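You operate a simulated robot arm through the tools that you are given. There is no shell and no other tool.

You run a simulated robot arm. Do the job below in one go: nothing can be reset, and whatever is moved stays where it is left.

TASK
Put things in order on the top of the fitting bench. At the end: the red tin from the top of the fitting bench stands on top of the brown carton (marked "BOLTS"); the silver pad adapter from the top of the fitting bench stands where the orange pad stood; the orange pad stands where the red tin stood; the silver socket from the top of the fitting bench is on the white parts box (marked "TIES"); whatever was shut is shut again. Leave all else as you found it, and nothing knocked over.

The check looks at the end state, three seconds after you hand in, the way a careful person would. Anything else that was tipped, shoved, dropped, spilled or broken makes it a failure.

THE ROBOT
A 6-joint arm with a two-finger parallel gripper, fixed in place. Base frame: the origin is at the foot of the arm, x ahead of it, y to its left, z up; the work surface is at about z = 88. Units: cm, degrees, N and s.
With the tool pointing down near the work surface it reaches from about 36 to 76 cm from the base axis. Its first joint turns from -66.0 to 66.0 degrees. Payload 2.45 kg.
Tool frame: the origin (TCP) lies between the finger pads and is the grasp point; the fingertips stand 2.4 cm ahead of it; z points along the fingers, y is the line along which they close. The gripper opens to 6.8 cm. The fingers are 1.7 cm wide and 1 cm thick; the gripper's body (4 by 7 cm) begins 4.1 cm behind the TCP.
Orientation is that of the tool frame in the base frame, as a unit quaternion [w, x, y, z]. With the fingers straight down and closing along the base's y, the tool's x points along the base's -x, its y along +y and its z along -z.

THE INTERFACE
- The arm moves only by the tool drive_tool. Its argument "motion" is a list of rows, each a list of 2 entries, a list of its own where there are three numbers: the shift along the tool's x, y, z in cm, then the turn, a rotation vector about the tool's x, y, z in degrees. In form: [[[dx, dy, dz], [wx, wy, wz]], ...]. A call has 1 to 20 rows; each row is the pose to reach, as a shift and turn from the pose commanded when the call began, along the tool's axes at that moment. "grip" is the opening, from 0 (shut) to 1 (fully open), set as the call begins (left out, the last holds). A row lasts 0.2 s, in which the tool goes at most 5 cm and 8.6 degrees; a call with a longer step from one row to the next is refused whole, and so is a gripper value outside its range. A pose out of reach is approached as far as the arm can. The call stops where the force on the tool passes 40 N (or 10 N more than at its start, if that is more) or the arm is blocked; 0.2 s more then pass. The fingers move at their own pace (about 10.8 cm/s each) and stop on an object; they squeeze with about 21 N. The grip force told is the motor's: it shows also when the fingers shut on nothing. Time passes only in rows, and 0.2 s behind the last, so rows that repeat a pose let the fingers close. The reply holds the time, the measured pose of the TCP, the force on the tool along the base axes, the opening and the grip force, in the units named above and with some noise, with the torque about the TCP (base axes, N m) and any sound that the robot's microphone picked up.
- Cameras (640 x 400 px; columns grow to the right, rows downward): "scene" is fixed at [16.95, 42.87, 144.39]; the picture's right is [-0.66, -0.75, 0.00], its down [-0.56, 0.49, -0.67] and it looks along [0.50, -0.44, -0.75] (base axes); focal length 318 px, centre (320, 200). "wrist" rides on the gripper at [8.4, 1.1, -7.5] in the tool frame; the picture's right is [-0.13, 0.99, 0.00], its down [-0.60, -0.08, -0.79] and it looks along [-0.79, -0.10, 0.61] (tool axes); focal length 251 px, centre (320, 200).
- grab_frame(camera): a new picture of that camera. The clock stands still meanwhile.
- measure_at(camera, pixels): for up to 12 pixels [column, row] of the newest picture of that camera ("zoom" is the newest enlarged one), the place [x, y, z] in the base frame of the surface seen there, good to about 0.3 cm. The clock stands still meanwhile.
- inspect(camera, box): a new picture of the part [left, top, right, bottom] of that camera's present view, enlarged. The clock stands still meanwhile.
- hand_in(): hands the job in; it is judged then, once.

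Leave the gripper open and the arm clear of the work at the hand-in unless told otherwise.

The tools are called after "Request:" as a command line: name --argument value ..., lists and objects as JSON in quotes. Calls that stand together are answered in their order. drive_tool: Moves the arm, as the interface text tells. Its arguments: {"type":"object","properties":{"motion":{"type":"array"},"grip":{"type":"number"}},"required":["motion"]} The other tools are called the same way: grab_frame (camera) takes a picture; measure_at (camera, pixels) gives the place of the surface under pixels of a picture; inspect (camera, box) takes an enlarged picture of a part of a camera's view; hand_in () hands the job in.

At the start:

```text
time_s: 0.0
ee_pos: [43.51, -2.75, 112.6]
tcp_rot: [-0.001, -0.001, 1.0, 0.0]
contact_force: [-0.3, 0.1, 0.5]
wrist_torque: [-0.01, 0.0, -0.01]
gripper_width: 6.81
finger_force: 0.0
```

scene: 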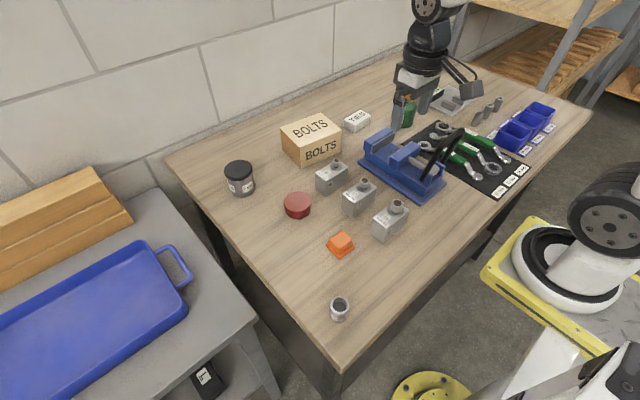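
wrist: 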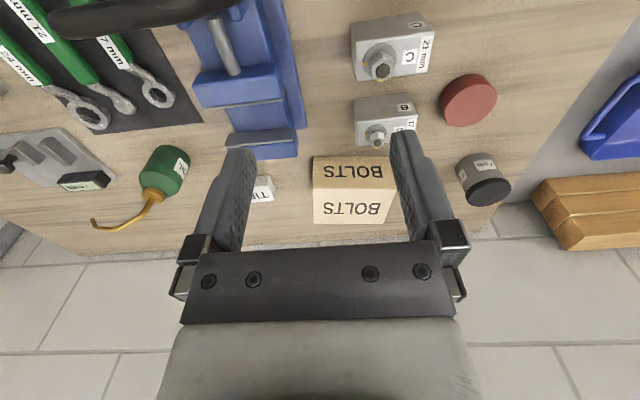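

I see the bench with the red tin near (297,205), an orange pad near (341,244), a ring-like silver thing near (340,308), the BOLTS carton near (312,140) and the small white box near (357,121). I will enlarge these parts first.

Request:
inspect --camera "scene" --box '[260, 160, 420, 260]'

Request:
inspect --camera "scene" --box '[270, 90, 430, 190]'

Request:
inspect --camera "scene" --box '[400, 70, 560, 200]'

Request:
inspect --camera "scene" --box '[290, 260, 390, 340]'

```text
4.00 times, centred on (340, 210) of scene
```

zoom: 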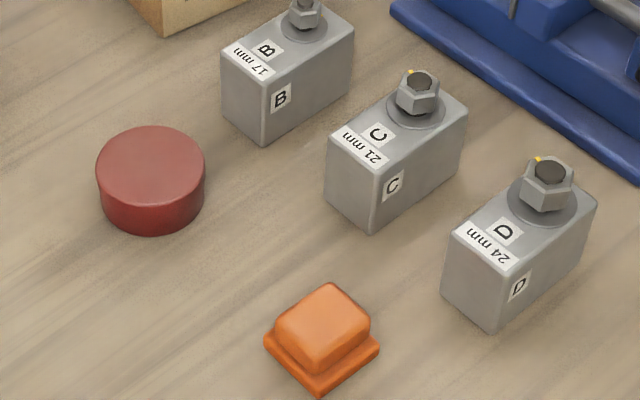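

```text
4.00 times, centred on (350, 140) of scene
```

zoom: 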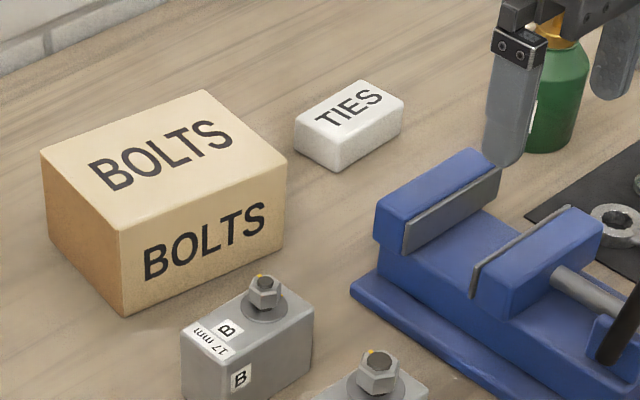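

```text
3.08 times, centred on (480, 135) of scene
```

zoom: 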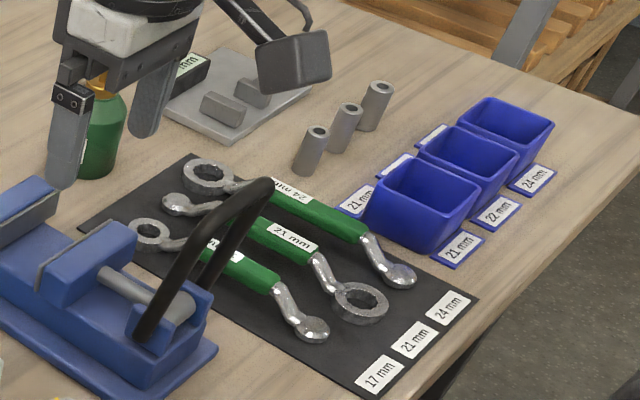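

```text
5.00 times, centred on (340, 300) of scene
```

zoom: 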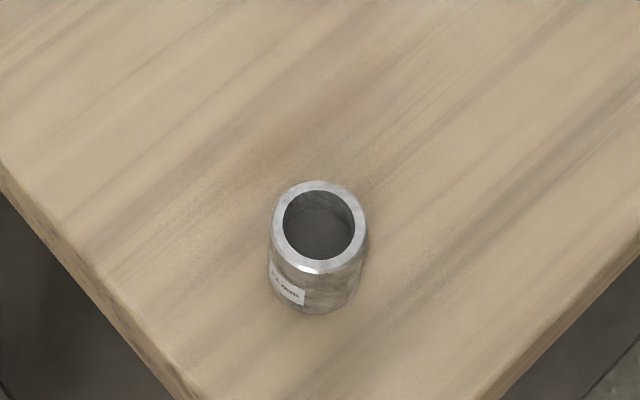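

The silver ring-like part at (340,308) has a label I can't read. I'll zoom in more tightly and also look at the rest of the bench, from the scene camera and the wrist camera.

Request:
inspect --camera "scene" --box '[324, 290, 356, 324]'

Request:
inspect --camera "scene" --box '[210, 150, 270, 200]'

Request:
inspect --camera "wrist" --box '[0, 100, 220, 260]'

Request:
inspect --camera "wrist" --box '[340, 0, 560, 220]'

Request:
inspect --camera "scene" --box '[400, 60, 480, 130]'

```text
11.76 times, centred on (340, 307) of scene
```

zoom: 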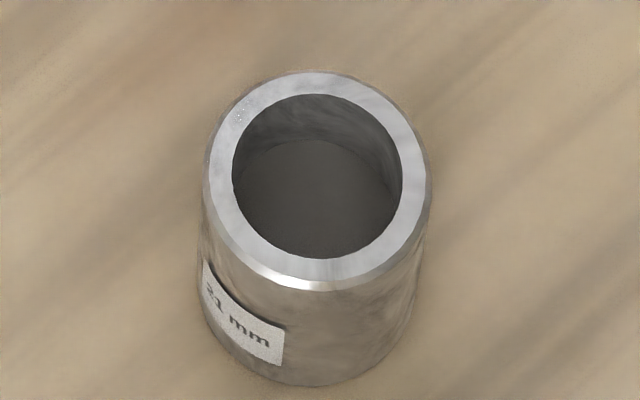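

```text
8.00 times, centred on (240, 175) of scene
```

zoom: 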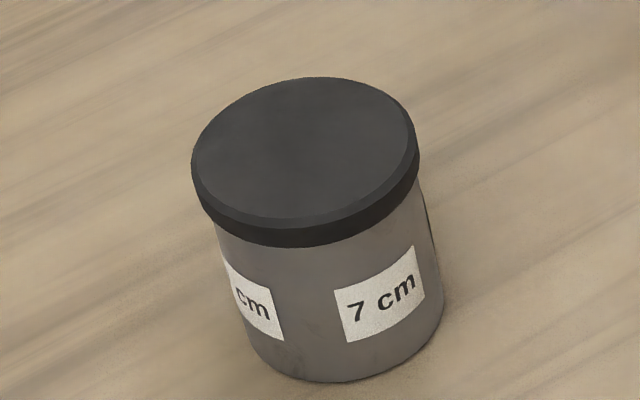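

```text
2.50 times, centred on (110, 180) of wrist
```

zoom: 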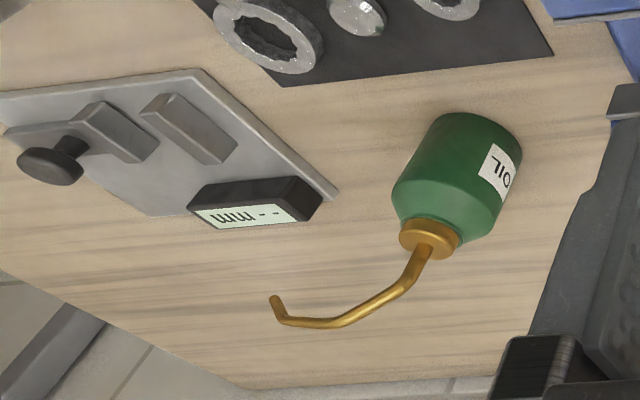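

```text
1.82 times, centred on (450, 110) of wrist
```

zoom: 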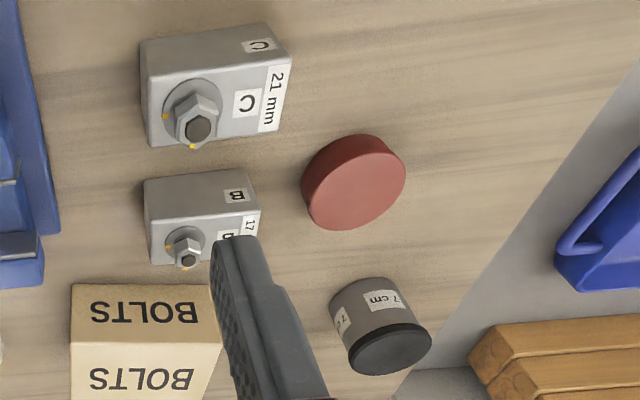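

```text
5.71 times, centred on (440, 95) of scene
```

zoom: 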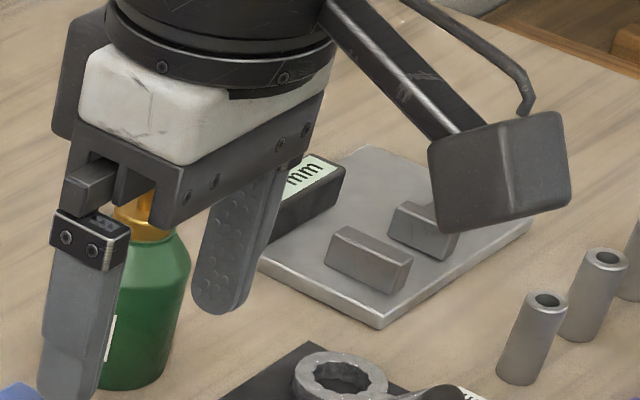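

The part at (340,308) is a socket tagged "21 mm". I haven't yet found the pad adapter. I'll take a fresh scene picture and measure key surfaces before moving the arm to look around.

Request:
grab_frame --camera "scene"

Request:
measure_at --camera "scene" --pixels '[[297, 199], [341, 239], [340, 310], [238, 168], [311, 127], [358, 116], [330, 175], [358, 190], [390, 215], [400, 260], [242, 193], [357, 127]]'

```text
taken
```

scene: 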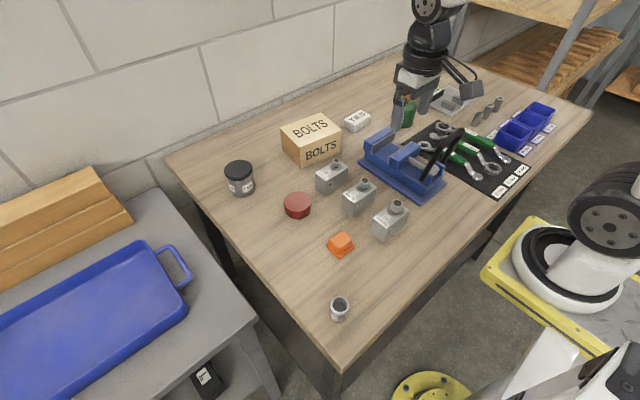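

```text
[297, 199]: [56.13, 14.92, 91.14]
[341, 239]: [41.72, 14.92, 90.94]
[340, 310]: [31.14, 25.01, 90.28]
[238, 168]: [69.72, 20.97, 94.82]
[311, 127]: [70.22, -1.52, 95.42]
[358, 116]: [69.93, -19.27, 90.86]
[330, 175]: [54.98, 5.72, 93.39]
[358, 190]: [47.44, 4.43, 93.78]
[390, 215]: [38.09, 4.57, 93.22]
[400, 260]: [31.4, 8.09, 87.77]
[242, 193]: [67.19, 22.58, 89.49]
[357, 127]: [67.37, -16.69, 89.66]
```

Positions so far: red tin at about (56, 15), orange pad (41.7, 15), socket (31, 25). Next I raise the arm and swing it left (+y), so that the wrist camera sees the left part of the bench and the scene camera sees what the gripper now hides.

Request:
drive_tool --motion '[[[0, 0, -4], [0, 0, 0]], [[0, 4, -7], [0, 0, 0]], [[0, 8, -9], [0, 0, 0]], [[0, 12, -10], [0, 0, 0]], [[0, 16, -10], [0, 0, 0]], [[0, 20, -10], [0, 0, 0]]]' --grip 1

Request:
grab_frame --camera "wrist"

Request:
grab_frame --camera "scene"

```text
time_s: 1.4
ee_pos: [43.63, 17.26, 122.64]
tcp_rot: [-0.001, 0.001, 1.0, -0.001]
contact_force: [-1.1, 0.3, -0.4]
wrist_torque: [-0.01, -0.01, 0.01]
gripper_width: 6.79
finger_force: 0.0
```

```text
taken
```

wrist: 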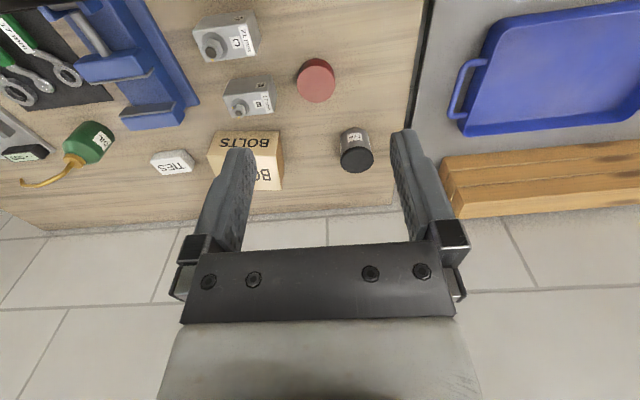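

```text
taken
```

scene: 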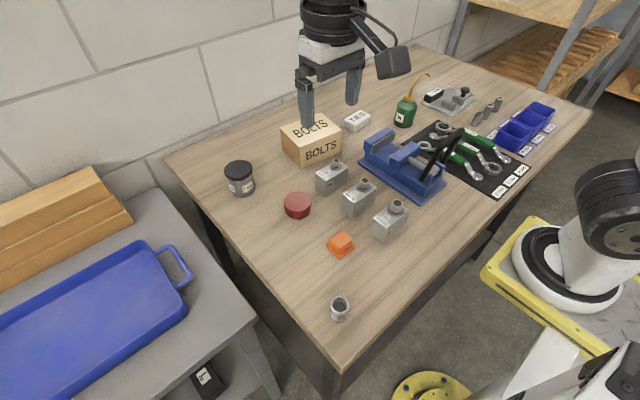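

The bench top shows no obvious extra item. I'll enlarge the bins (525,120), the vise (400,165), the canister (240,178), and the gauge (450,97) to find the pad adapter.

Request:
inspect --camera "scene" --box '[470, 90, 570, 160]'

Request:
inspect --camera "scene" --box '[410, 70, 510, 130]'

Request:
inspect --camera "scene" --box '[350, 110, 480, 210]'

Request:
inspect --camera "wrist" --box '[290, 110, 420, 200]'

Request:
inspect --camera "scene" --box '[280, 185, 370, 265]'

```text
5.71 times, centred on (520, 125) of scene
```

zoom: 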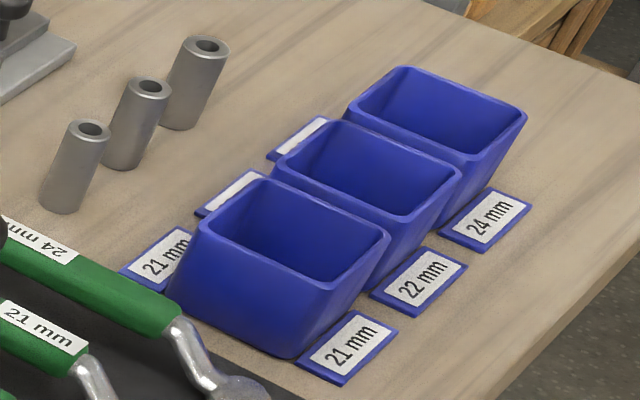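

```text
6.40 times, centred on (460, 100) of scene
```

zoom: 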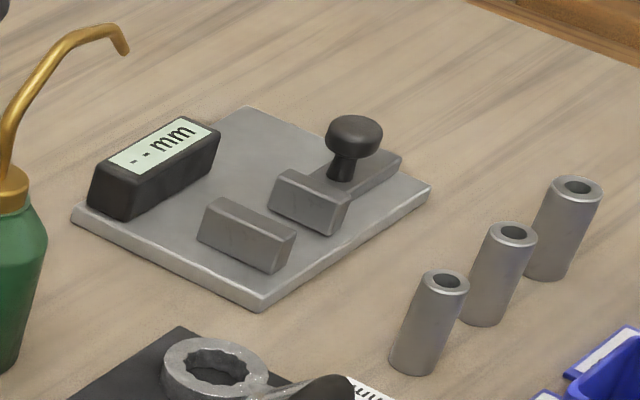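

```text
4.00 times, centred on (415, 160) of scene
```

zoom: 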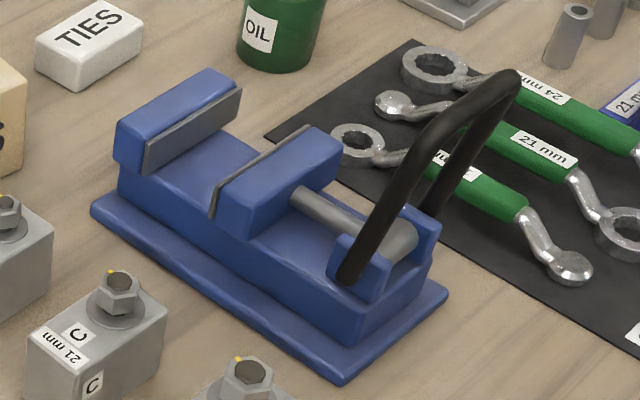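

```text
4.44 times, centred on (355, 155) of wrist
```

zoom: 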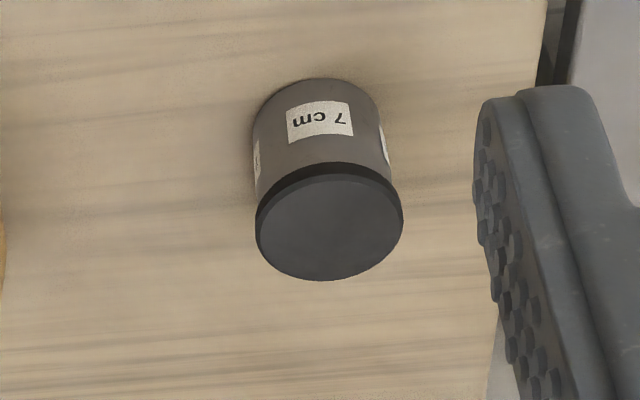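

```text
5.00 times, centred on (325, 225) of scene
```

zoom: 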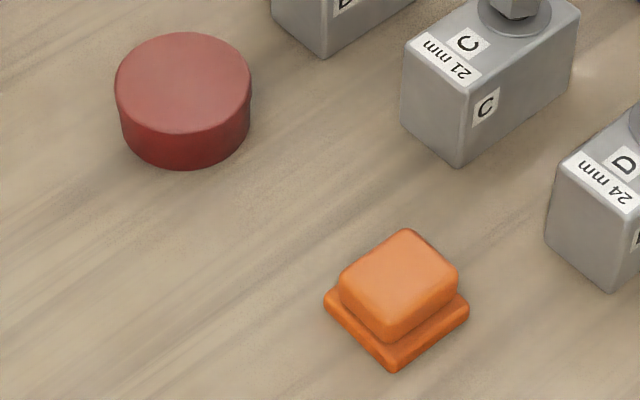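

All other items are accounted for: carton, TIES box, tin, bolt blocks, vise, wrenches, gauge, pins, bins, oil. The only unnamed one is the gray cylinder with the black top marked "7 cm" at (240,178), about 7 cm tall. That looks like the pad adapter (a lift-pad extension with a rubber top). I'll go closer to check whether the black top is a loose lid.

Request:
drive_tool --motion '[[[-4, 1, 2], [0, 0, 0]], [[-8, 2, 4], [0, 0, 0]], [[-12, 3, 7], [0, 0, 0]], [[-15, 3.5, 10], [0, 0, 0]], [[-16, 3.5, 14], [0, 0, 0]], [[-16, 3.5, 15], [0, 0, 0]]]'

Request:
grab_frame --camera "wrist"

Request:
grab_frame --camera "scene"

```text
refused: row 3 steps farther than a row can; nothing moved
```

```text
taken
```

wrist: 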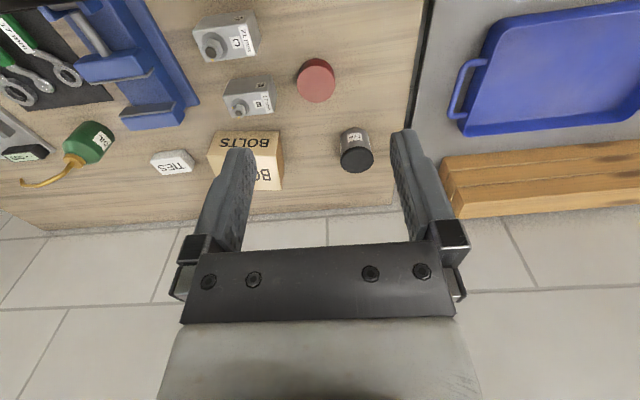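

```text
taken
```

scene: 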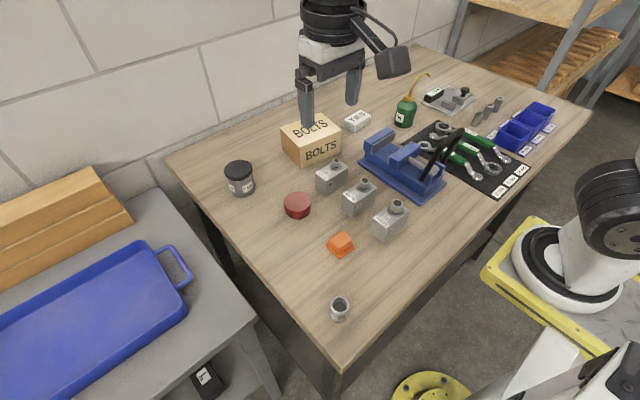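

The call was refused because row 3 stepped too far (over 5 cm). I'll repeat the move with smaller steps, still toward a hover in front of the "7 cm" cylinder.

Request:
drive_tool --motion '[[[-3, 1, 2], [0, 0, 0]], [[-6, 2, 4], [0, 0, 0]], [[-9, 3, 7], [0, 0, 0]], [[-12, 3.5, 10], [0, 0, 0]], [[-14, 3.5, 13], [0, 0, 0]], [[-15, 3.5, 15], [0, 0, 0]]]'

Request:
grab_frame --camera "wrist"

Request:
grab_frame --camera "scene"

```text
time_s: 2.8
ee_pos: [58.57, 20.76, 107.46]
tcp_rot: [0.0, 0.0, 1.0, 0.0]
contact_force: [0.8, -0.6, 0.2]
wrist_torque: [-0.01, -0.01, 0.01]
gripper_width: 6.8
finger_force: 0.0
```

```text
taken
```

wrist: 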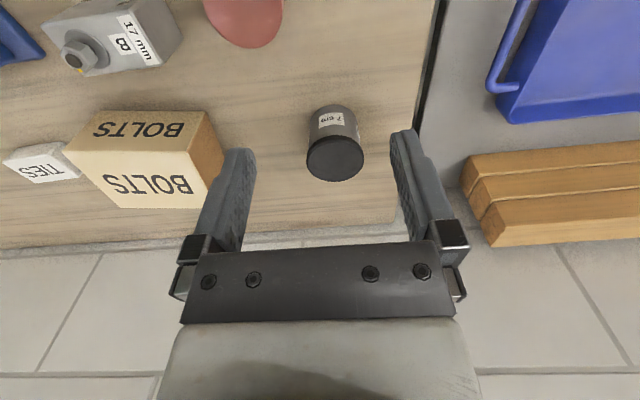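

```text
taken
```

scene: 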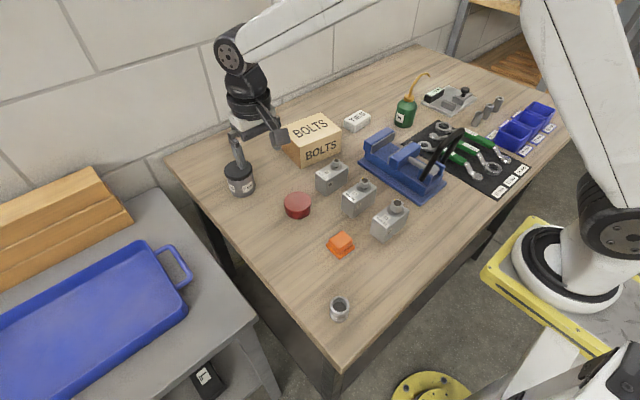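

I can see the "7 cm" cylinder at (335,145) in the wrist view. I'll enlarge it to look at the join between the black top and the body.

Request:
inspect --camera "wrist" --box '[295, 95, 375, 190]'

Request:
measure_at --camera "wrist" --pixels '[[335, 160], [310, 157], [361, 157], [335, 178], [335, 142], [330, 120], [314, 118], [352, 118], [372, 100], [290, 130], [320, 150], [350, 165]]'

```text
4.21 times, centred on (335, 142) of wrist
```

zoom: 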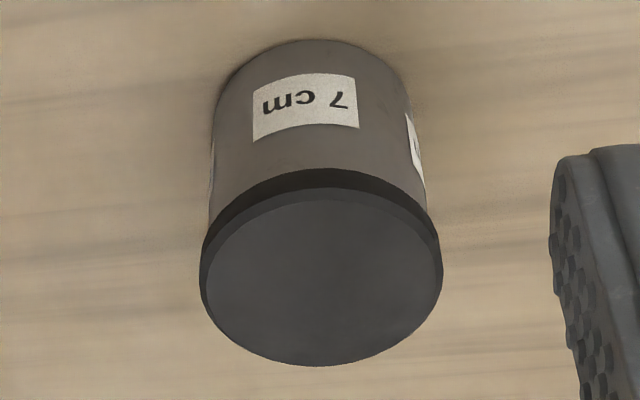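

```text
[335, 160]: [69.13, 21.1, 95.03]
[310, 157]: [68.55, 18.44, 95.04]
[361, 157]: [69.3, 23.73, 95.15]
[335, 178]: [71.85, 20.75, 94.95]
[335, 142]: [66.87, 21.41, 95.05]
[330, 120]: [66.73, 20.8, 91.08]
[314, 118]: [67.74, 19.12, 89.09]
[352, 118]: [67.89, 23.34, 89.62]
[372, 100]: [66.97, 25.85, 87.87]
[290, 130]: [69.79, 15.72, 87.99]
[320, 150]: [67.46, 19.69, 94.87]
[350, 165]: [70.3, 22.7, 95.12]
```

The black top is flush-fitted around the gray body, whose top is at z≈95, which matches the 7 cm mark. I take this as the pad adapter, with its centre near (69.4, 21.1) and its diameter about 6.0. Now I'll measure the red tin and the orange pad in enlarged scene views.

Request:
inspect --camera "scene" --box '[277, 187, 317, 222]'

Request:
measure_at --camera "zoom" --pixels '[[320, 100], [320, 200], [140, 150], [500, 150], [320, 60], [320, 240], [220, 80], [420, 80], [180, 280], [320, 330], [450, 280], [320, 390]]'

```text
11.43 times, centred on (297, 204) of scene
```

zoom: 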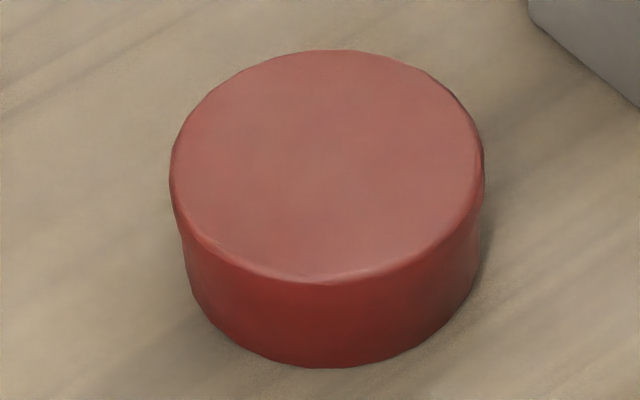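

```text
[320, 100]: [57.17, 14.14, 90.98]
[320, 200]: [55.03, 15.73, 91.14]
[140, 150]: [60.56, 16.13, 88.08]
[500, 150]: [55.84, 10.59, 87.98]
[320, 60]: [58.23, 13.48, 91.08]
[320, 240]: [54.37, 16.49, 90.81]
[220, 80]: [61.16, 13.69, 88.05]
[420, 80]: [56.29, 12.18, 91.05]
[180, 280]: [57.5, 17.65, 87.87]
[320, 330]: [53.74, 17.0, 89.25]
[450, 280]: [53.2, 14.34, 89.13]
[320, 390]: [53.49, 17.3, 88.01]
```

Tin: top z≈91.05, centre ≈(55.85, 15.0), diameter ≈6.2. Now the orange pad.

Request:
inspect --camera "scene" --box '[321, 226, 361, 262]'

Request:
measure_at --camera "zoom" --pixels '[[320, 100], [320, 200], [240, 150], [400, 150], [320, 150], [430, 250], [250, 250], [320, 280], [480, 200], [160, 200], [320, 370], [500, 300]]'

```text
11.11 times, centred on (341, 244) of scene
```

zoom: 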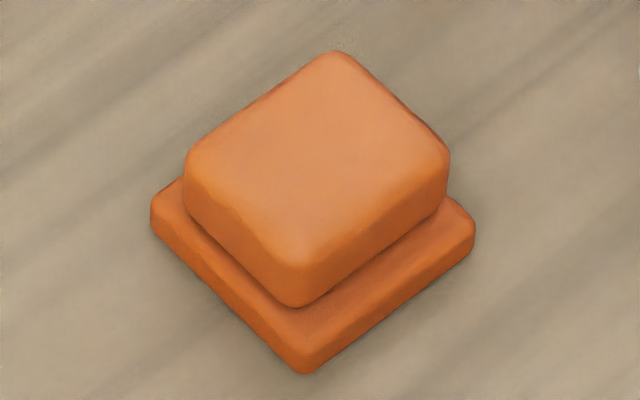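

```text
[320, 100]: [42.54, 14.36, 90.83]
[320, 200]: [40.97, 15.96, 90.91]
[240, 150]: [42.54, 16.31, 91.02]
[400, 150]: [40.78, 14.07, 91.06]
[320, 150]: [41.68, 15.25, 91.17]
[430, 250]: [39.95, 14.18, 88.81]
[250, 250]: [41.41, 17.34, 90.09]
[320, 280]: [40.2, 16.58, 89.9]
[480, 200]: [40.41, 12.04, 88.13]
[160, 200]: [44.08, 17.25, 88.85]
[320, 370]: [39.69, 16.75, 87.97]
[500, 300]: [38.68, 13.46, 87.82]
```

Orange pad: upper block ≈2.9 (x) × 3.9 (y), top z≈91, base plate top ≈88.9, aligned with the base axes, and centred near (41.6, 15.3). Next I measure the socket and the TIES box.

Request:
inspect --camera "scene" --box '[320, 290, 360, 326]'

Request:
measure_at --camera "zoom" --pixels '[[320, 90], [215, 170], [425, 170], [320, 270], [280, 100], [380, 100], [320, 320], [240, 240], [400, 280], [320, 180], [150, 200], [500, 200]]'

Request:
inspect --camera "scene" --box '[337, 104, 377, 138]'

Request:
measure_at --camera "zoom" --pixels '[[320, 100], [320, 180], [200, 150], [420, 130], [260, 190], [400, 80], [300, 220], [150, 170], [480, 150], [340, 60], [250, 120], [350, 140]]'

```text
11.11 times, centred on (340, 308) of scene
```

zoom: 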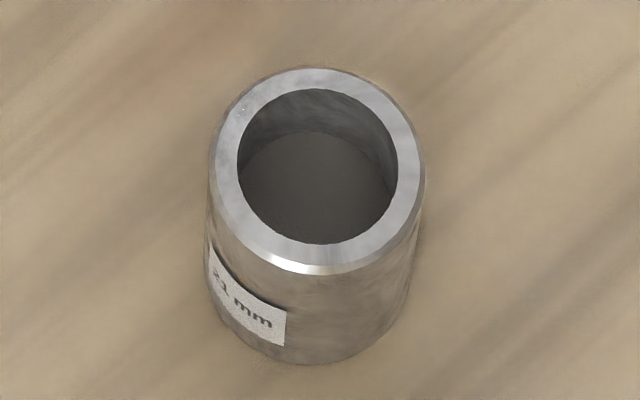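

```text
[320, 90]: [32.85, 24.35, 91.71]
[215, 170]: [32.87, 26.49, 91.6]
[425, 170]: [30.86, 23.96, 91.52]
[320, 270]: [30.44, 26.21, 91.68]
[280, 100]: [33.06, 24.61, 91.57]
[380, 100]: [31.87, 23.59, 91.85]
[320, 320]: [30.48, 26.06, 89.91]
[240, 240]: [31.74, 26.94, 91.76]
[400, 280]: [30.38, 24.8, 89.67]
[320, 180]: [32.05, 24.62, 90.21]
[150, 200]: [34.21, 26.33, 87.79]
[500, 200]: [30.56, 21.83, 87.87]
```

```text
11.76 times, centred on (357, 121) of scene
```

zoom: 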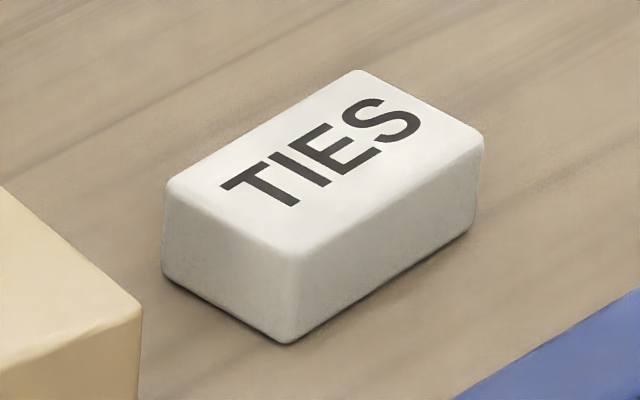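

```text
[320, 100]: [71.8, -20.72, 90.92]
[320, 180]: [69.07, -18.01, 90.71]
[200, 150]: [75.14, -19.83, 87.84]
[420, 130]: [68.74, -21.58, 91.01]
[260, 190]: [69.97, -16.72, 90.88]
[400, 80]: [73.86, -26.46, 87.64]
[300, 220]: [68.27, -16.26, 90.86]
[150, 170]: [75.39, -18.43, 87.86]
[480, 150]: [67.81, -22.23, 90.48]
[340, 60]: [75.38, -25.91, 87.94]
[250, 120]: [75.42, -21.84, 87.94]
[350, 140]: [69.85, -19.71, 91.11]
```

Socket: centre ≈(31.75, 25.25), diameter ≈3.3, top z≈91.7. TIES box: top z≈90.95, centre ≈(69.6, −18.6), about 4.3 × 7.4. Now the carton and the blocks next to the tin and the pad.

Request:
inspect --camera "scene" --box '[276, 108, 346, 170]'

Request:
measure_at --camera "zoom" --pixels '[[320, 80], [320, 150], [240, 110], [380, 110], [150, 130], [90, 150], [240, 220], [290, 100], [400, 150], [300, 200], [250, 60], [350, 180]]'

Request:
inspect --camera "scene" --box '[310, 150, 414, 246]'

Request:
measure_at --camera "zoom" --pixels '[[60, 100], [105, 120], [145, 85], [200, 190], [245, 210], [300, 170], [370, 310], [420, 330], [470, 280], [145, 20], [305, 95], [480, 200]]'

```text
6.45 times, centred on (311, 139) of scene
```

zoom: 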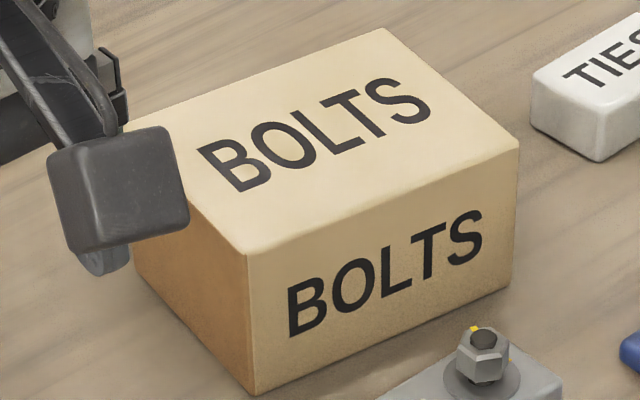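

```text
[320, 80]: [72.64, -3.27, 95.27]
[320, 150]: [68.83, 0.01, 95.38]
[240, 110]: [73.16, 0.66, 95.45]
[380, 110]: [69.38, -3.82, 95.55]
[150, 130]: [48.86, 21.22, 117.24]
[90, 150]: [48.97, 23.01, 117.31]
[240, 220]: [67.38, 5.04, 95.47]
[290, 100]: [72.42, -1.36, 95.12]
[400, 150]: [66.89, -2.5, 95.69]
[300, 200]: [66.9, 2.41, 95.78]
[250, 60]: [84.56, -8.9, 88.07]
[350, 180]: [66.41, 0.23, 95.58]
```

```text
4.17 times, centred on (362, 198) of scene
```

zoom: 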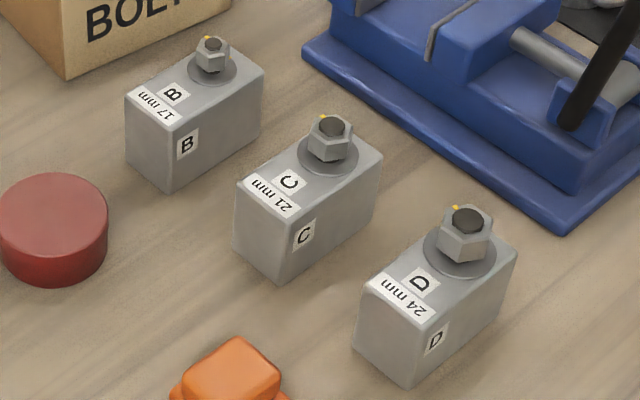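

```text
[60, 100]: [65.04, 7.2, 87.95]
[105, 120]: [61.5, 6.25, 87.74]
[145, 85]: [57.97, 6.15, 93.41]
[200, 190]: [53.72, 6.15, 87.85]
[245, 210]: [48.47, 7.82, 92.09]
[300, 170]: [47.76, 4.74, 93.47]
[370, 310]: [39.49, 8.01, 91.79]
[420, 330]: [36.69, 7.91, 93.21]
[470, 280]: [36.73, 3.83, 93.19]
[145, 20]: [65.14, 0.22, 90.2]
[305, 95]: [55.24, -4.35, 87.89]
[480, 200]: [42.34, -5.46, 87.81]
```

Blocks B, C and D end at y≈8, so they're clear of both the tin and the pad. Carton: top z≈95.45, spanning x≈65–74 and y≈−7 to 6. Next I hover above the tin at about (55.85, 15.0, 102) and check centring with the wrist camera (its centre should be near (320,68)).

Request:
drive_tool --motion '[[[1, -2, 1.8], [0, 0, 0]], [[2, -4, 3.6], [0, 0, 0]], [[2.72, -5.76, 5.46], [0, 0, 0]], [[2.72, -5.76, 5.46], [0, 0, 0]]]' --grip 1

Request:
grab_frame --camera "wrist"

Request:
inspect --camera "wrist" --box '[250, 10, 390, 110]'

```text
time_s: 3.8
ee_pos: [55.86, 14.8, 102.02]
tcp_rot: [0.0, 0.0, 1.0, 0.0]
contact_force: [-0.9, 0.4, -0.3]
wrist_torque: [0.01, -0.01, -0.03]
gripper_width: 6.8
finger_force: 0.0
```

```text
taken
```

wrist: 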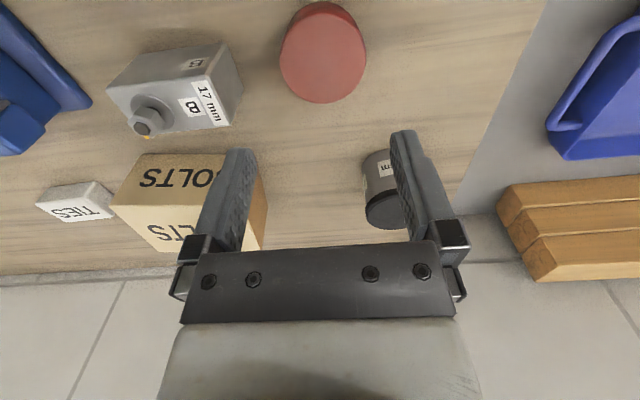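

```text
4.00 times, centred on (320, 60) of wrist
```

zoom: 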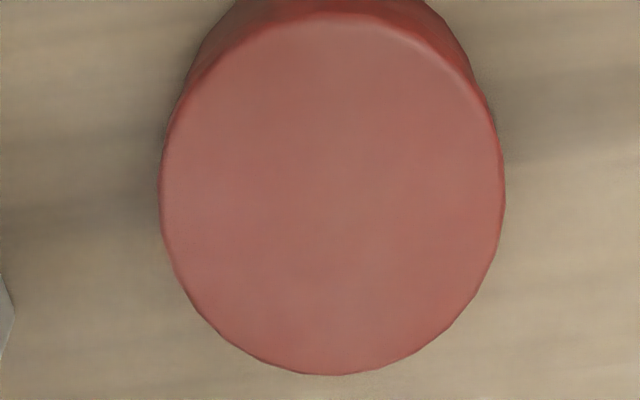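

The tin appears slightly right of and above where it should be. I'll measure its rim points in this enlarged view to fix its centre.

Request:
measure_at --camera "zoom" --pixels '[[332, 30], [332, 360], [175, 193], [490, 193], [332, 193], [220, 90], [445, 90], [220, 310], [445, 310], [332, 365], [170, 193], [496, 193]]'

Request:
drive_tool --motion '[[[0, 0, 0], [0, 0, 0]], [[0, 0, 0], [0, 0, 0]], [[0, 0, 0], [0, 0, 0]]]'

```text
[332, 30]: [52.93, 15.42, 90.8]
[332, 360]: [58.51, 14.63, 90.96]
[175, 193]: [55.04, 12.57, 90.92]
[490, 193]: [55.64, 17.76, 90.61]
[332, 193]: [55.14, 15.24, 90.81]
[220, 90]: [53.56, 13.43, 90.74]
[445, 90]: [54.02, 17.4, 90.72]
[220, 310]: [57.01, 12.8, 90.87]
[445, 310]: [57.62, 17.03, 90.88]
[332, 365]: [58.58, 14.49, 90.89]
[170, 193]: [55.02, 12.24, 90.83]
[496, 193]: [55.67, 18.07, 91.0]
```

```text
time_s: 4.6
ee_pos: [55.84, 14.8, 102.04]
tcp_rot: [0.001, 0.0, 1.0, 0.0]
contact_force: [0.4, 0.7, 0.2]
wrist_torque: [0.02, 0.02, -0.02]
gripper_width: 6.83
finger_force: 0.1
```

The tin's centre comes out at about (55.75, 15.05) with diameter 6.15. I'll shift by +0.25 in y and −0.1 in x, descend to TCP z≈94.5 (fingertips ~1 cm above the tin), and check alignment.

Request:
drive_tool --motion '[[[0.1, 0.25, 2], [0, 0, 0]], [[0.1, 0.25, 4.5], [0, 0, 0]], [[0.1, 0.25, 6.5], [0, 0, 0]], [[0.1, 0.25, 7.5], [0, 0, 0]], [[0.1, 0.25, 7.5], [0, 0, 0]]]' --grip 1

Request:
grab_frame --camera "wrist"

Request:
inspect --camera "scene" --box '[250, 140, 350, 230]'

```text
time_s: 5.8
ee_pos: [55.64, 14.94, 94.78]
tcp_rot: [0.0, 0.0, 1.0, 0.0]
contact_force: [0.6, 0.5, 0.6]
wrist_torque: [-0.01, 0.01, 0.02]
gripper_width: 6.81
finger_force: 0.1
```

```text
taken
```

wrist: 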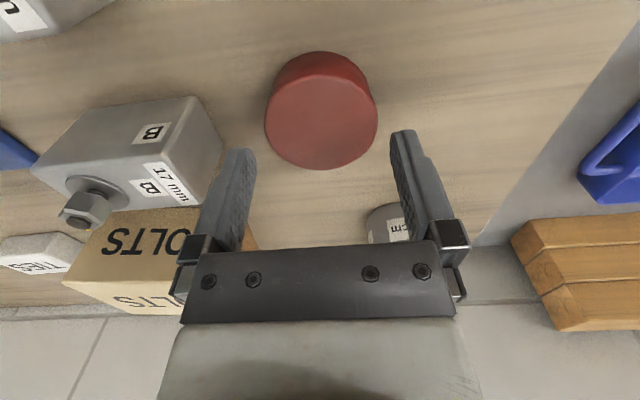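

```text
4.44 times, centred on (300, 185) of scene
```

zoom: 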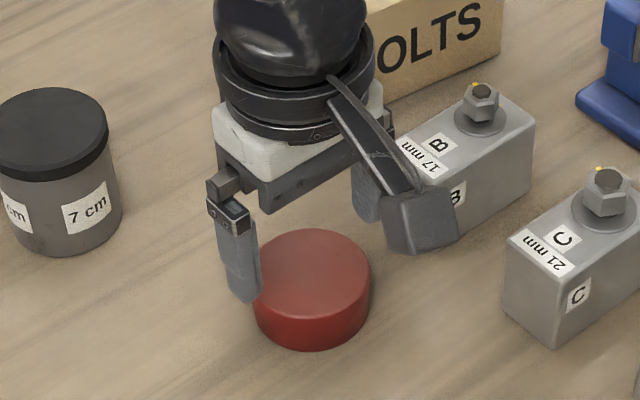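

The tin is centred between the fingertips within about 0.1 cm: (321,110) against the finger midline at ~322. I'll descend straight down about 3.9 cm so the fingers straddle the tin.

Request:
drive_tool --motion '[[[0, 0.05, 1], [0, 0, 0]], [[0, 0.05, 2], [0, 0, 0]], [[0, 0.05, 3], [0, 0, 0]], [[0, 0.05, 3.6], [0, 0, 0]], [[0, 0.05, 3.9], [0, 0, 0]], [[0, 0.05, 3.9], [0, 0, 0]]]' --grip 1

Request:
grab_frame --camera "wrist"

Request:
inspect --camera "scene" --box '[250, 140, 350, 230]'

```text
time_s: 7.2
ee_pos: [55.65, 15.28, 90.68]
tcp_rot: [0.001, 0.0, 1.0, -0.001]
contact_force: [0.0, -0.7, -0.5]
wrist_torque: [0.01, 0.0, 0.01]
gripper_width: 6.8
finger_force: 0.1
```

```text
taken
```

wrist: 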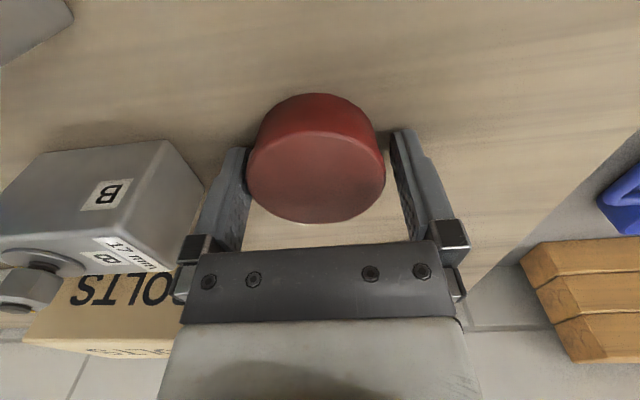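

```text
4.44 times, centred on (300, 185) of scene
```

zoom: 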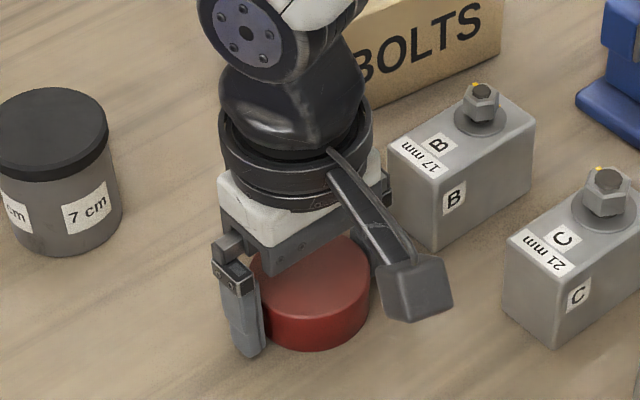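

The fingers straddle the tin with no contact force, so now I close the gripper on it.

Request:
drive_tool --motion '[[[0, 0, 0], [0, 0, 0]], [[0, 0, 0], [0, 0, 0]], [[0, 0, 0], [0, 0, 0]], [[0, 0, 0], [0, 0, 0]]]' --grip 0

```text
time_s: 8.2
ee_pos: [55.63, 15.07, 90.67]
tcp_rot: [0.0, 0.0, 1.0, 0.0]
contact_force: [-0.7, 0.4, 0.0]
wrist_torque: [-0.02, -0.02, 0.03]
gripper_width: 6.05
finger_force: 21.1
```

Gripped at 6.05 cm width with 21 N. I'll lift 2 cm slowly and check.

Request:
drive_tool --motion '[[[0, 0, -0.4], [0, 0, 0]], [[0, 0, -1], [0, 0, 0]], [[0, 0, -2], [0, 0, 0]], [[0, 0, -2], [0, 0, 0]]]' --grip 0

Request:
grab_frame --camera "wrist"

```text
time_s: 9.2
ee_pos: [55.67, 15.22, 92.78]
tcp_rot: [0.0, 0.0, 1.0, 0.0]
contact_force: [0.3, 0.2, -1.2]
wrist_torque: [0.01, 0.01, 0.01]
gripper_width: 6.06
finger_force: 20.6
```

```text
taken
```

wrist: 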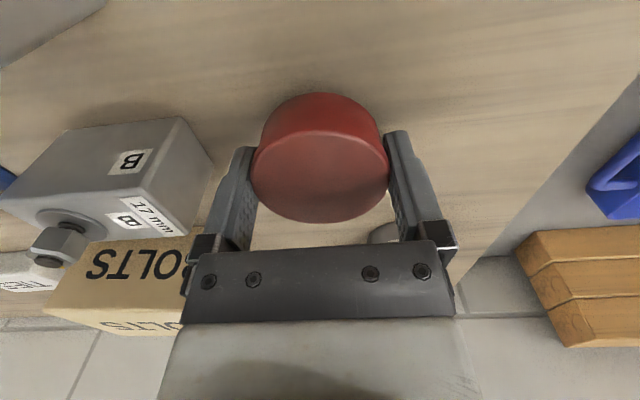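

The tin is held and free of the bench. I'll raise it to z≈104 and carry it above the carton at about (69.7, −0.6).

Request:
drive_tool --motion '[[[0, 0, -3], [0, 0, 0]], [[0, 0, -6], [0, 0, 0]], [[0, 0, -9], [0, 0, 0]], [[0, 0, -11.2], [0, 0, 0]], [[-2.5, -2.8, -11.2], [0, 0, 0]], [[-5, -5.6, -11.2], [0, 0, 0]], [[-7.5, -8.4, -11.2], [0, 0, 0]], [[-10, -11.2, -11.2], [0, 0, 0]], [[-12.2, -13.8, -11.2], [0, 0, 0]], [[-14.03, -15.8, -11.2], [0, 0, 0]], [[-14.03, -15.8, -11.2], [0, 0, 0]], [[-14.03, -15.8, -11.2], [0, 0, 0]]]' --grip 0

Request:
grab_frame --camera "wrist"

Request:
grab_frame --camera "scene"

```text
time_s: 11.8
ee_pos: [69.8, -0.91, 103.76]
tcp_rot: [-0.001, 0.001, 1.0, 0.0]
contact_force: [-0.3, -0.3, -1.4]
wrist_torque: [0.01, 0.0, 0.01]
gripper_width: 6.06
finger_force: 21.1
```

```text
taken
```

wrist: 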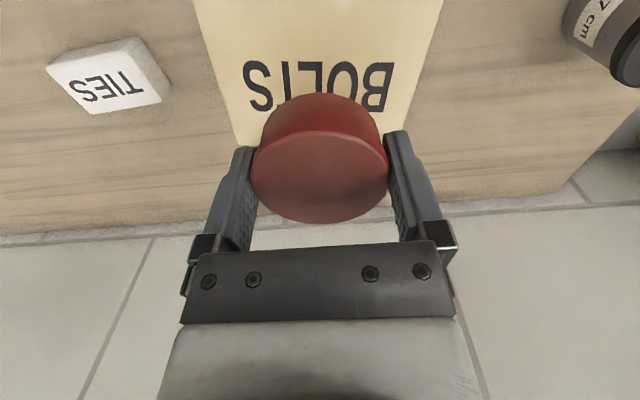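

```text
taken
```

scene: 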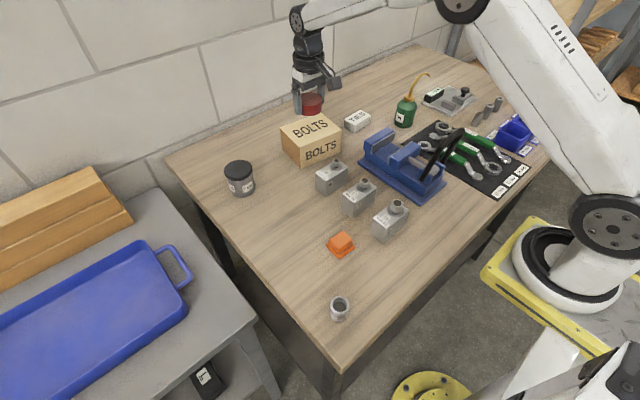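

The tin is above the carton. I'll measure the carton's top edges in this wrist view and in an enlarged scene view, to centre the tin on it.

Request:
measure_at --camera "wrist" --pixels '[[203, 20], [440, 20], [236, 140], [410, 110], [220, 80], [425, 70], [240, 146], [250, 140], [320, 50], [300, 10], [225, 110], [415, 100]]'

Request:
inspect --camera "scene" --box '[276, 108, 346, 170]'

Request:
measure_at --camera "zoom" --pixels '[[247, 240], [505, 148], [380, 38], [130, 128], [375, 45], [140, 140], [500, 155], [255, 235], [45, 115], [300, 140], [350, 100], [250, 320]]'

```text
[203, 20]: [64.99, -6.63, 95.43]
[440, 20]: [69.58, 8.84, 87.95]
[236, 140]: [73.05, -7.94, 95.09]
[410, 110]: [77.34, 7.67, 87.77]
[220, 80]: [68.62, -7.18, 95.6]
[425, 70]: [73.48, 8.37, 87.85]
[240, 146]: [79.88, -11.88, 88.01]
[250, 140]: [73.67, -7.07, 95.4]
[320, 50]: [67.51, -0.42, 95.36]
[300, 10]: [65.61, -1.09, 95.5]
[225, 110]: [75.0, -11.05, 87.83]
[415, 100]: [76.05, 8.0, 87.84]
```

```text
6.45 times, centred on (311, 139) of scene
```

zoom: 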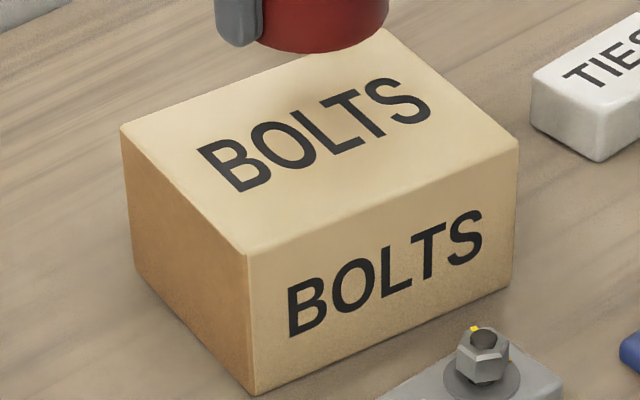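

```text
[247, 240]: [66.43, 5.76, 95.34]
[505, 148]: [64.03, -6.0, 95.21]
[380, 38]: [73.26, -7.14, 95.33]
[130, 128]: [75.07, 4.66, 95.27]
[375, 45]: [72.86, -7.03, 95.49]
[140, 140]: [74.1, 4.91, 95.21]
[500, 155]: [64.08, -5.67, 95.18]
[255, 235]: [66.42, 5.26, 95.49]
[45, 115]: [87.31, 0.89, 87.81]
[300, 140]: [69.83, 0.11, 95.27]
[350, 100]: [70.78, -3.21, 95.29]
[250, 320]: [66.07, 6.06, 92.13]
```

The carton's top centre works out to (69.75, −0.9), and the TCP is there already. I'll lower the tin: its bottom is ~2.72 cm below the TCP and the carton top is at ~95.4, so TCP should be about 98.2.

Request:
drive_tool --motion '[[[0, 0, 1.5], [0, 0, 0]], [[0, 0, 3], [0, 0, 0]], [[0, 0, 4.3], [0, 0, 0]], [[0, 0, 5], [0, 0, 0]], [[0, 0, 5.3], [0, 0, 0]], [[0, 0, 5.3], [0, 0, 0]], [[0, 0, 5.3], [0, 0, 0]]]' --grip 0

Request:
inspect --camera "scene" --box '[276, 98, 346, 160]'

```text
time_s: 13.4
ee_pos: [69.74, -0.61, 98.53]
tcp_rot: [0.001, 0.001, 1.0, 0.0]
contact_force: [0.7, -0.6, -0.9]
wrist_torque: [0.01, 0.02, 0.02]
gripper_width: 6.04
finger_force: 21.4
```

```text
6.45 times, centred on (311, 129) of scene
```

zoom: 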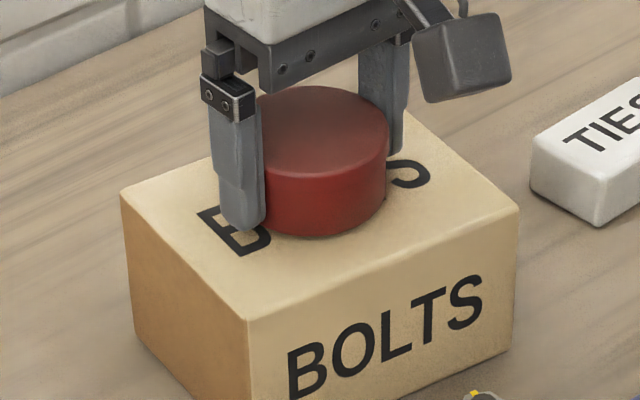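

Still no upward force, so the tin hovers just above the carton. I'll lower in small steps until I feel contact.

Request:
drive_tool --motion '[[[0, 0, 0.15], [0, 0, 0]], [[0, 0, 0.15], [0, 0, 0]]]' --grip 0

Request:
drive_tool --motion '[[[0, 0, 0.12], [0, 0, 0]], [[0, 0, 0.12], [0, 0, 0]]]' --grip 0

```text
time_s: 14.0
ee_pos: [69.72, -0.64, 98.45]
tcp_rot: [0.001, 0.0, 1.0, 0.001]
contact_force: [-0.1, 0.6, -1.4]
wrist_torque: [0.01, 0.06, -0.03]
gripper_width: 6.05
finger_force: 20.6
```

```text
time_s: 14.6
ee_pos: [69.6, -0.61, 98.3]
tcp_rot: [0.0, 0.0, 1.0, -0.001]
contact_force: [-0.2, -0.7, -1.3]
wrist_torque: [0.02, 0.01, 0.03]
gripper_width: 6.07
finger_force: 21.0
```

The force still shows just the tin's weight. I'll continue in 0.1 cm steps.

Request:
drive_tool --motion '[[[0, 0, 0.1], [0, 0, 0]], [[0, 0, 0.1], [0, 0, 0]]]' --grip 0

Request:
inspect --camera "scene" --box '[296, 118, 326, 142]'

```text
time_s: 15.2
ee_pos: [69.78, -0.66, 98.2]
tcp_rot: [0.001, 0.0, 1.0, 0.0]
contact_force: [0.7, 0.7, -1.3]
wrist_torque: [-0.01, 0.01, 0.01]
gripper_width: 6.06
finger_force: 20.8
```

```text
16.00 times, centred on (311, 130) of scene
```

zoom: 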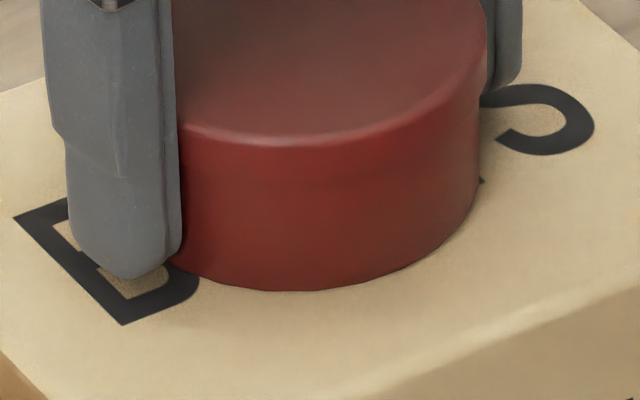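

Nearly touching, so I take two more small steps down.

Request:
drive_tool --motion '[[[0, 0, 0.1], [0, 0, 0]], [[0, 0, 0.1], [0, 0, 0]]]' --grip 0

Request:
drive_tool --motion '[[[0, 0, 0.1], [0, 0, 0]], [[0, 0, 0.1], [0, 0, 0]]]' --grip 0

```text
time_s: 15.8
ee_pos: [69.58, -0.63, 98.23]
tcp_rot: [0.001, 0.0, 1.0, 0.0]
contact_force: [0.3, -1.8, 5.9]
wrist_torque: [-0.04, 0.14, 0.01]
gripper_width: 6.09
finger_force: 20.9
```

```text
time_s: 16.4
ee_pos: [69.76, -0.58, 98.19]
tcp_rot: [0.001, 0.0, 1.0, 0.0]
contact_force: [-3.1, -0.9, 14.8]
wrist_torque: [-0.05, 0.17, 0.03]
gripper_width: 6.08
finger_force: 21.0
```

The tin now rests on the carton (14.8 N upward). I back off 0.12 cm, open the gripper, and then rise straight up.

Request:
drive_tool --motion '[[[0, 0, -0.12], [0, 0, 0]], [[0, 0, -0.12], [0, 0, 0]]]' --grip 0

Request:
drive_tool --motion '[[[0, 0, 0], [0, 0, 0]], [[0, 0, 0], [0, 0, 0]], [[0, 0, 0], [0, 0, 0]]]' --grip 1

Request:
grab_frame --camera "wrist"

```text
time_s: 17.0
ee_pos: [69.65, -0.59, 98.19]
tcp_rot: [0.001, 0.0, 1.0, 0.0]
contact_force: [-2.7, -1.5, 14.5]
wrist_torque: [-0.04, -0.07, 0.0]
gripper_width: 6.04
finger_force: 21.2
```

```text
time_s: 17.8
ee_pos: [69.67, -0.46, 98.02]
tcp_rot: [0.0, 0.0, 1.0, 0.0]
contact_force: [-0.2, 1.1, -0.3]
wrist_torque: [0.0, 0.01, -0.01]
gripper_width: 6.8
finger_force: 0.0
```

```text
taken
```

wrist: 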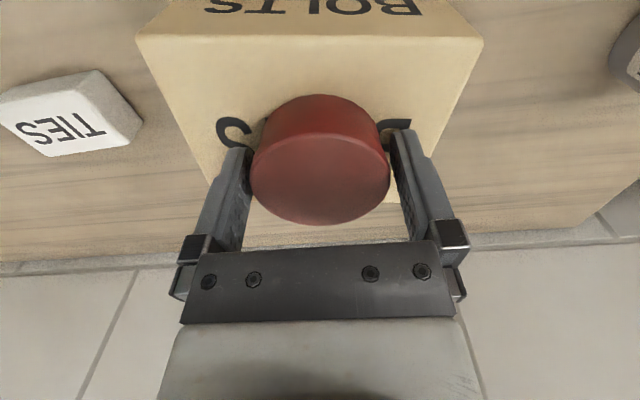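

The tin is released with a small gap on both sides. Now I rise straight up, slowly at first.

Request:
drive_tool --motion '[[[0, 0, -0.5], [0, 0, 0]], [[0, 0, -1.2], [0, 0, 0]], [[0, 0, -2.5], [0, 0, 0]], [[0, 0, -4.5], [0, 0, 0]], [[0, 0, -7], [0, 0, 0]], [[0, 0, -9], [0, 0, 0]], [[0, 0, -9], [0, 0, 0]]]' --grip 1

Request:
inspect --camera "scene" --box '[266, 88, 376, 178]'

```text
time_s: 19.4
ee_pos: [69.62, -0.61, 107.05]
tcp_rot: [0.0, 0.001, 1.0, 0.0]
contact_force: [-1.2, 0.8, 0.4]
wrist_torque: [0.0, -0.02, -0.03]
gripper_width: 6.81
finger_force: 0.0
```

```text
4.44 times, centred on (321, 133) of scene
```

zoom: 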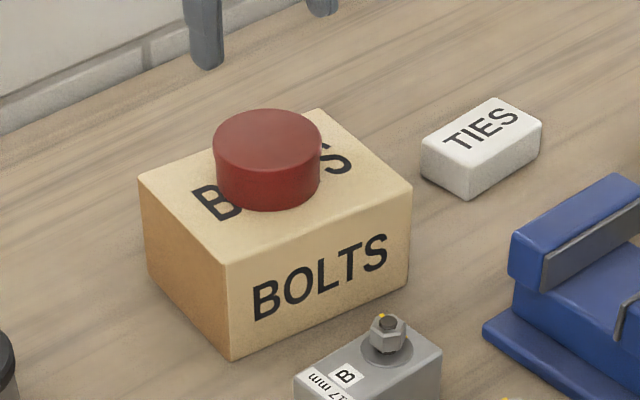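

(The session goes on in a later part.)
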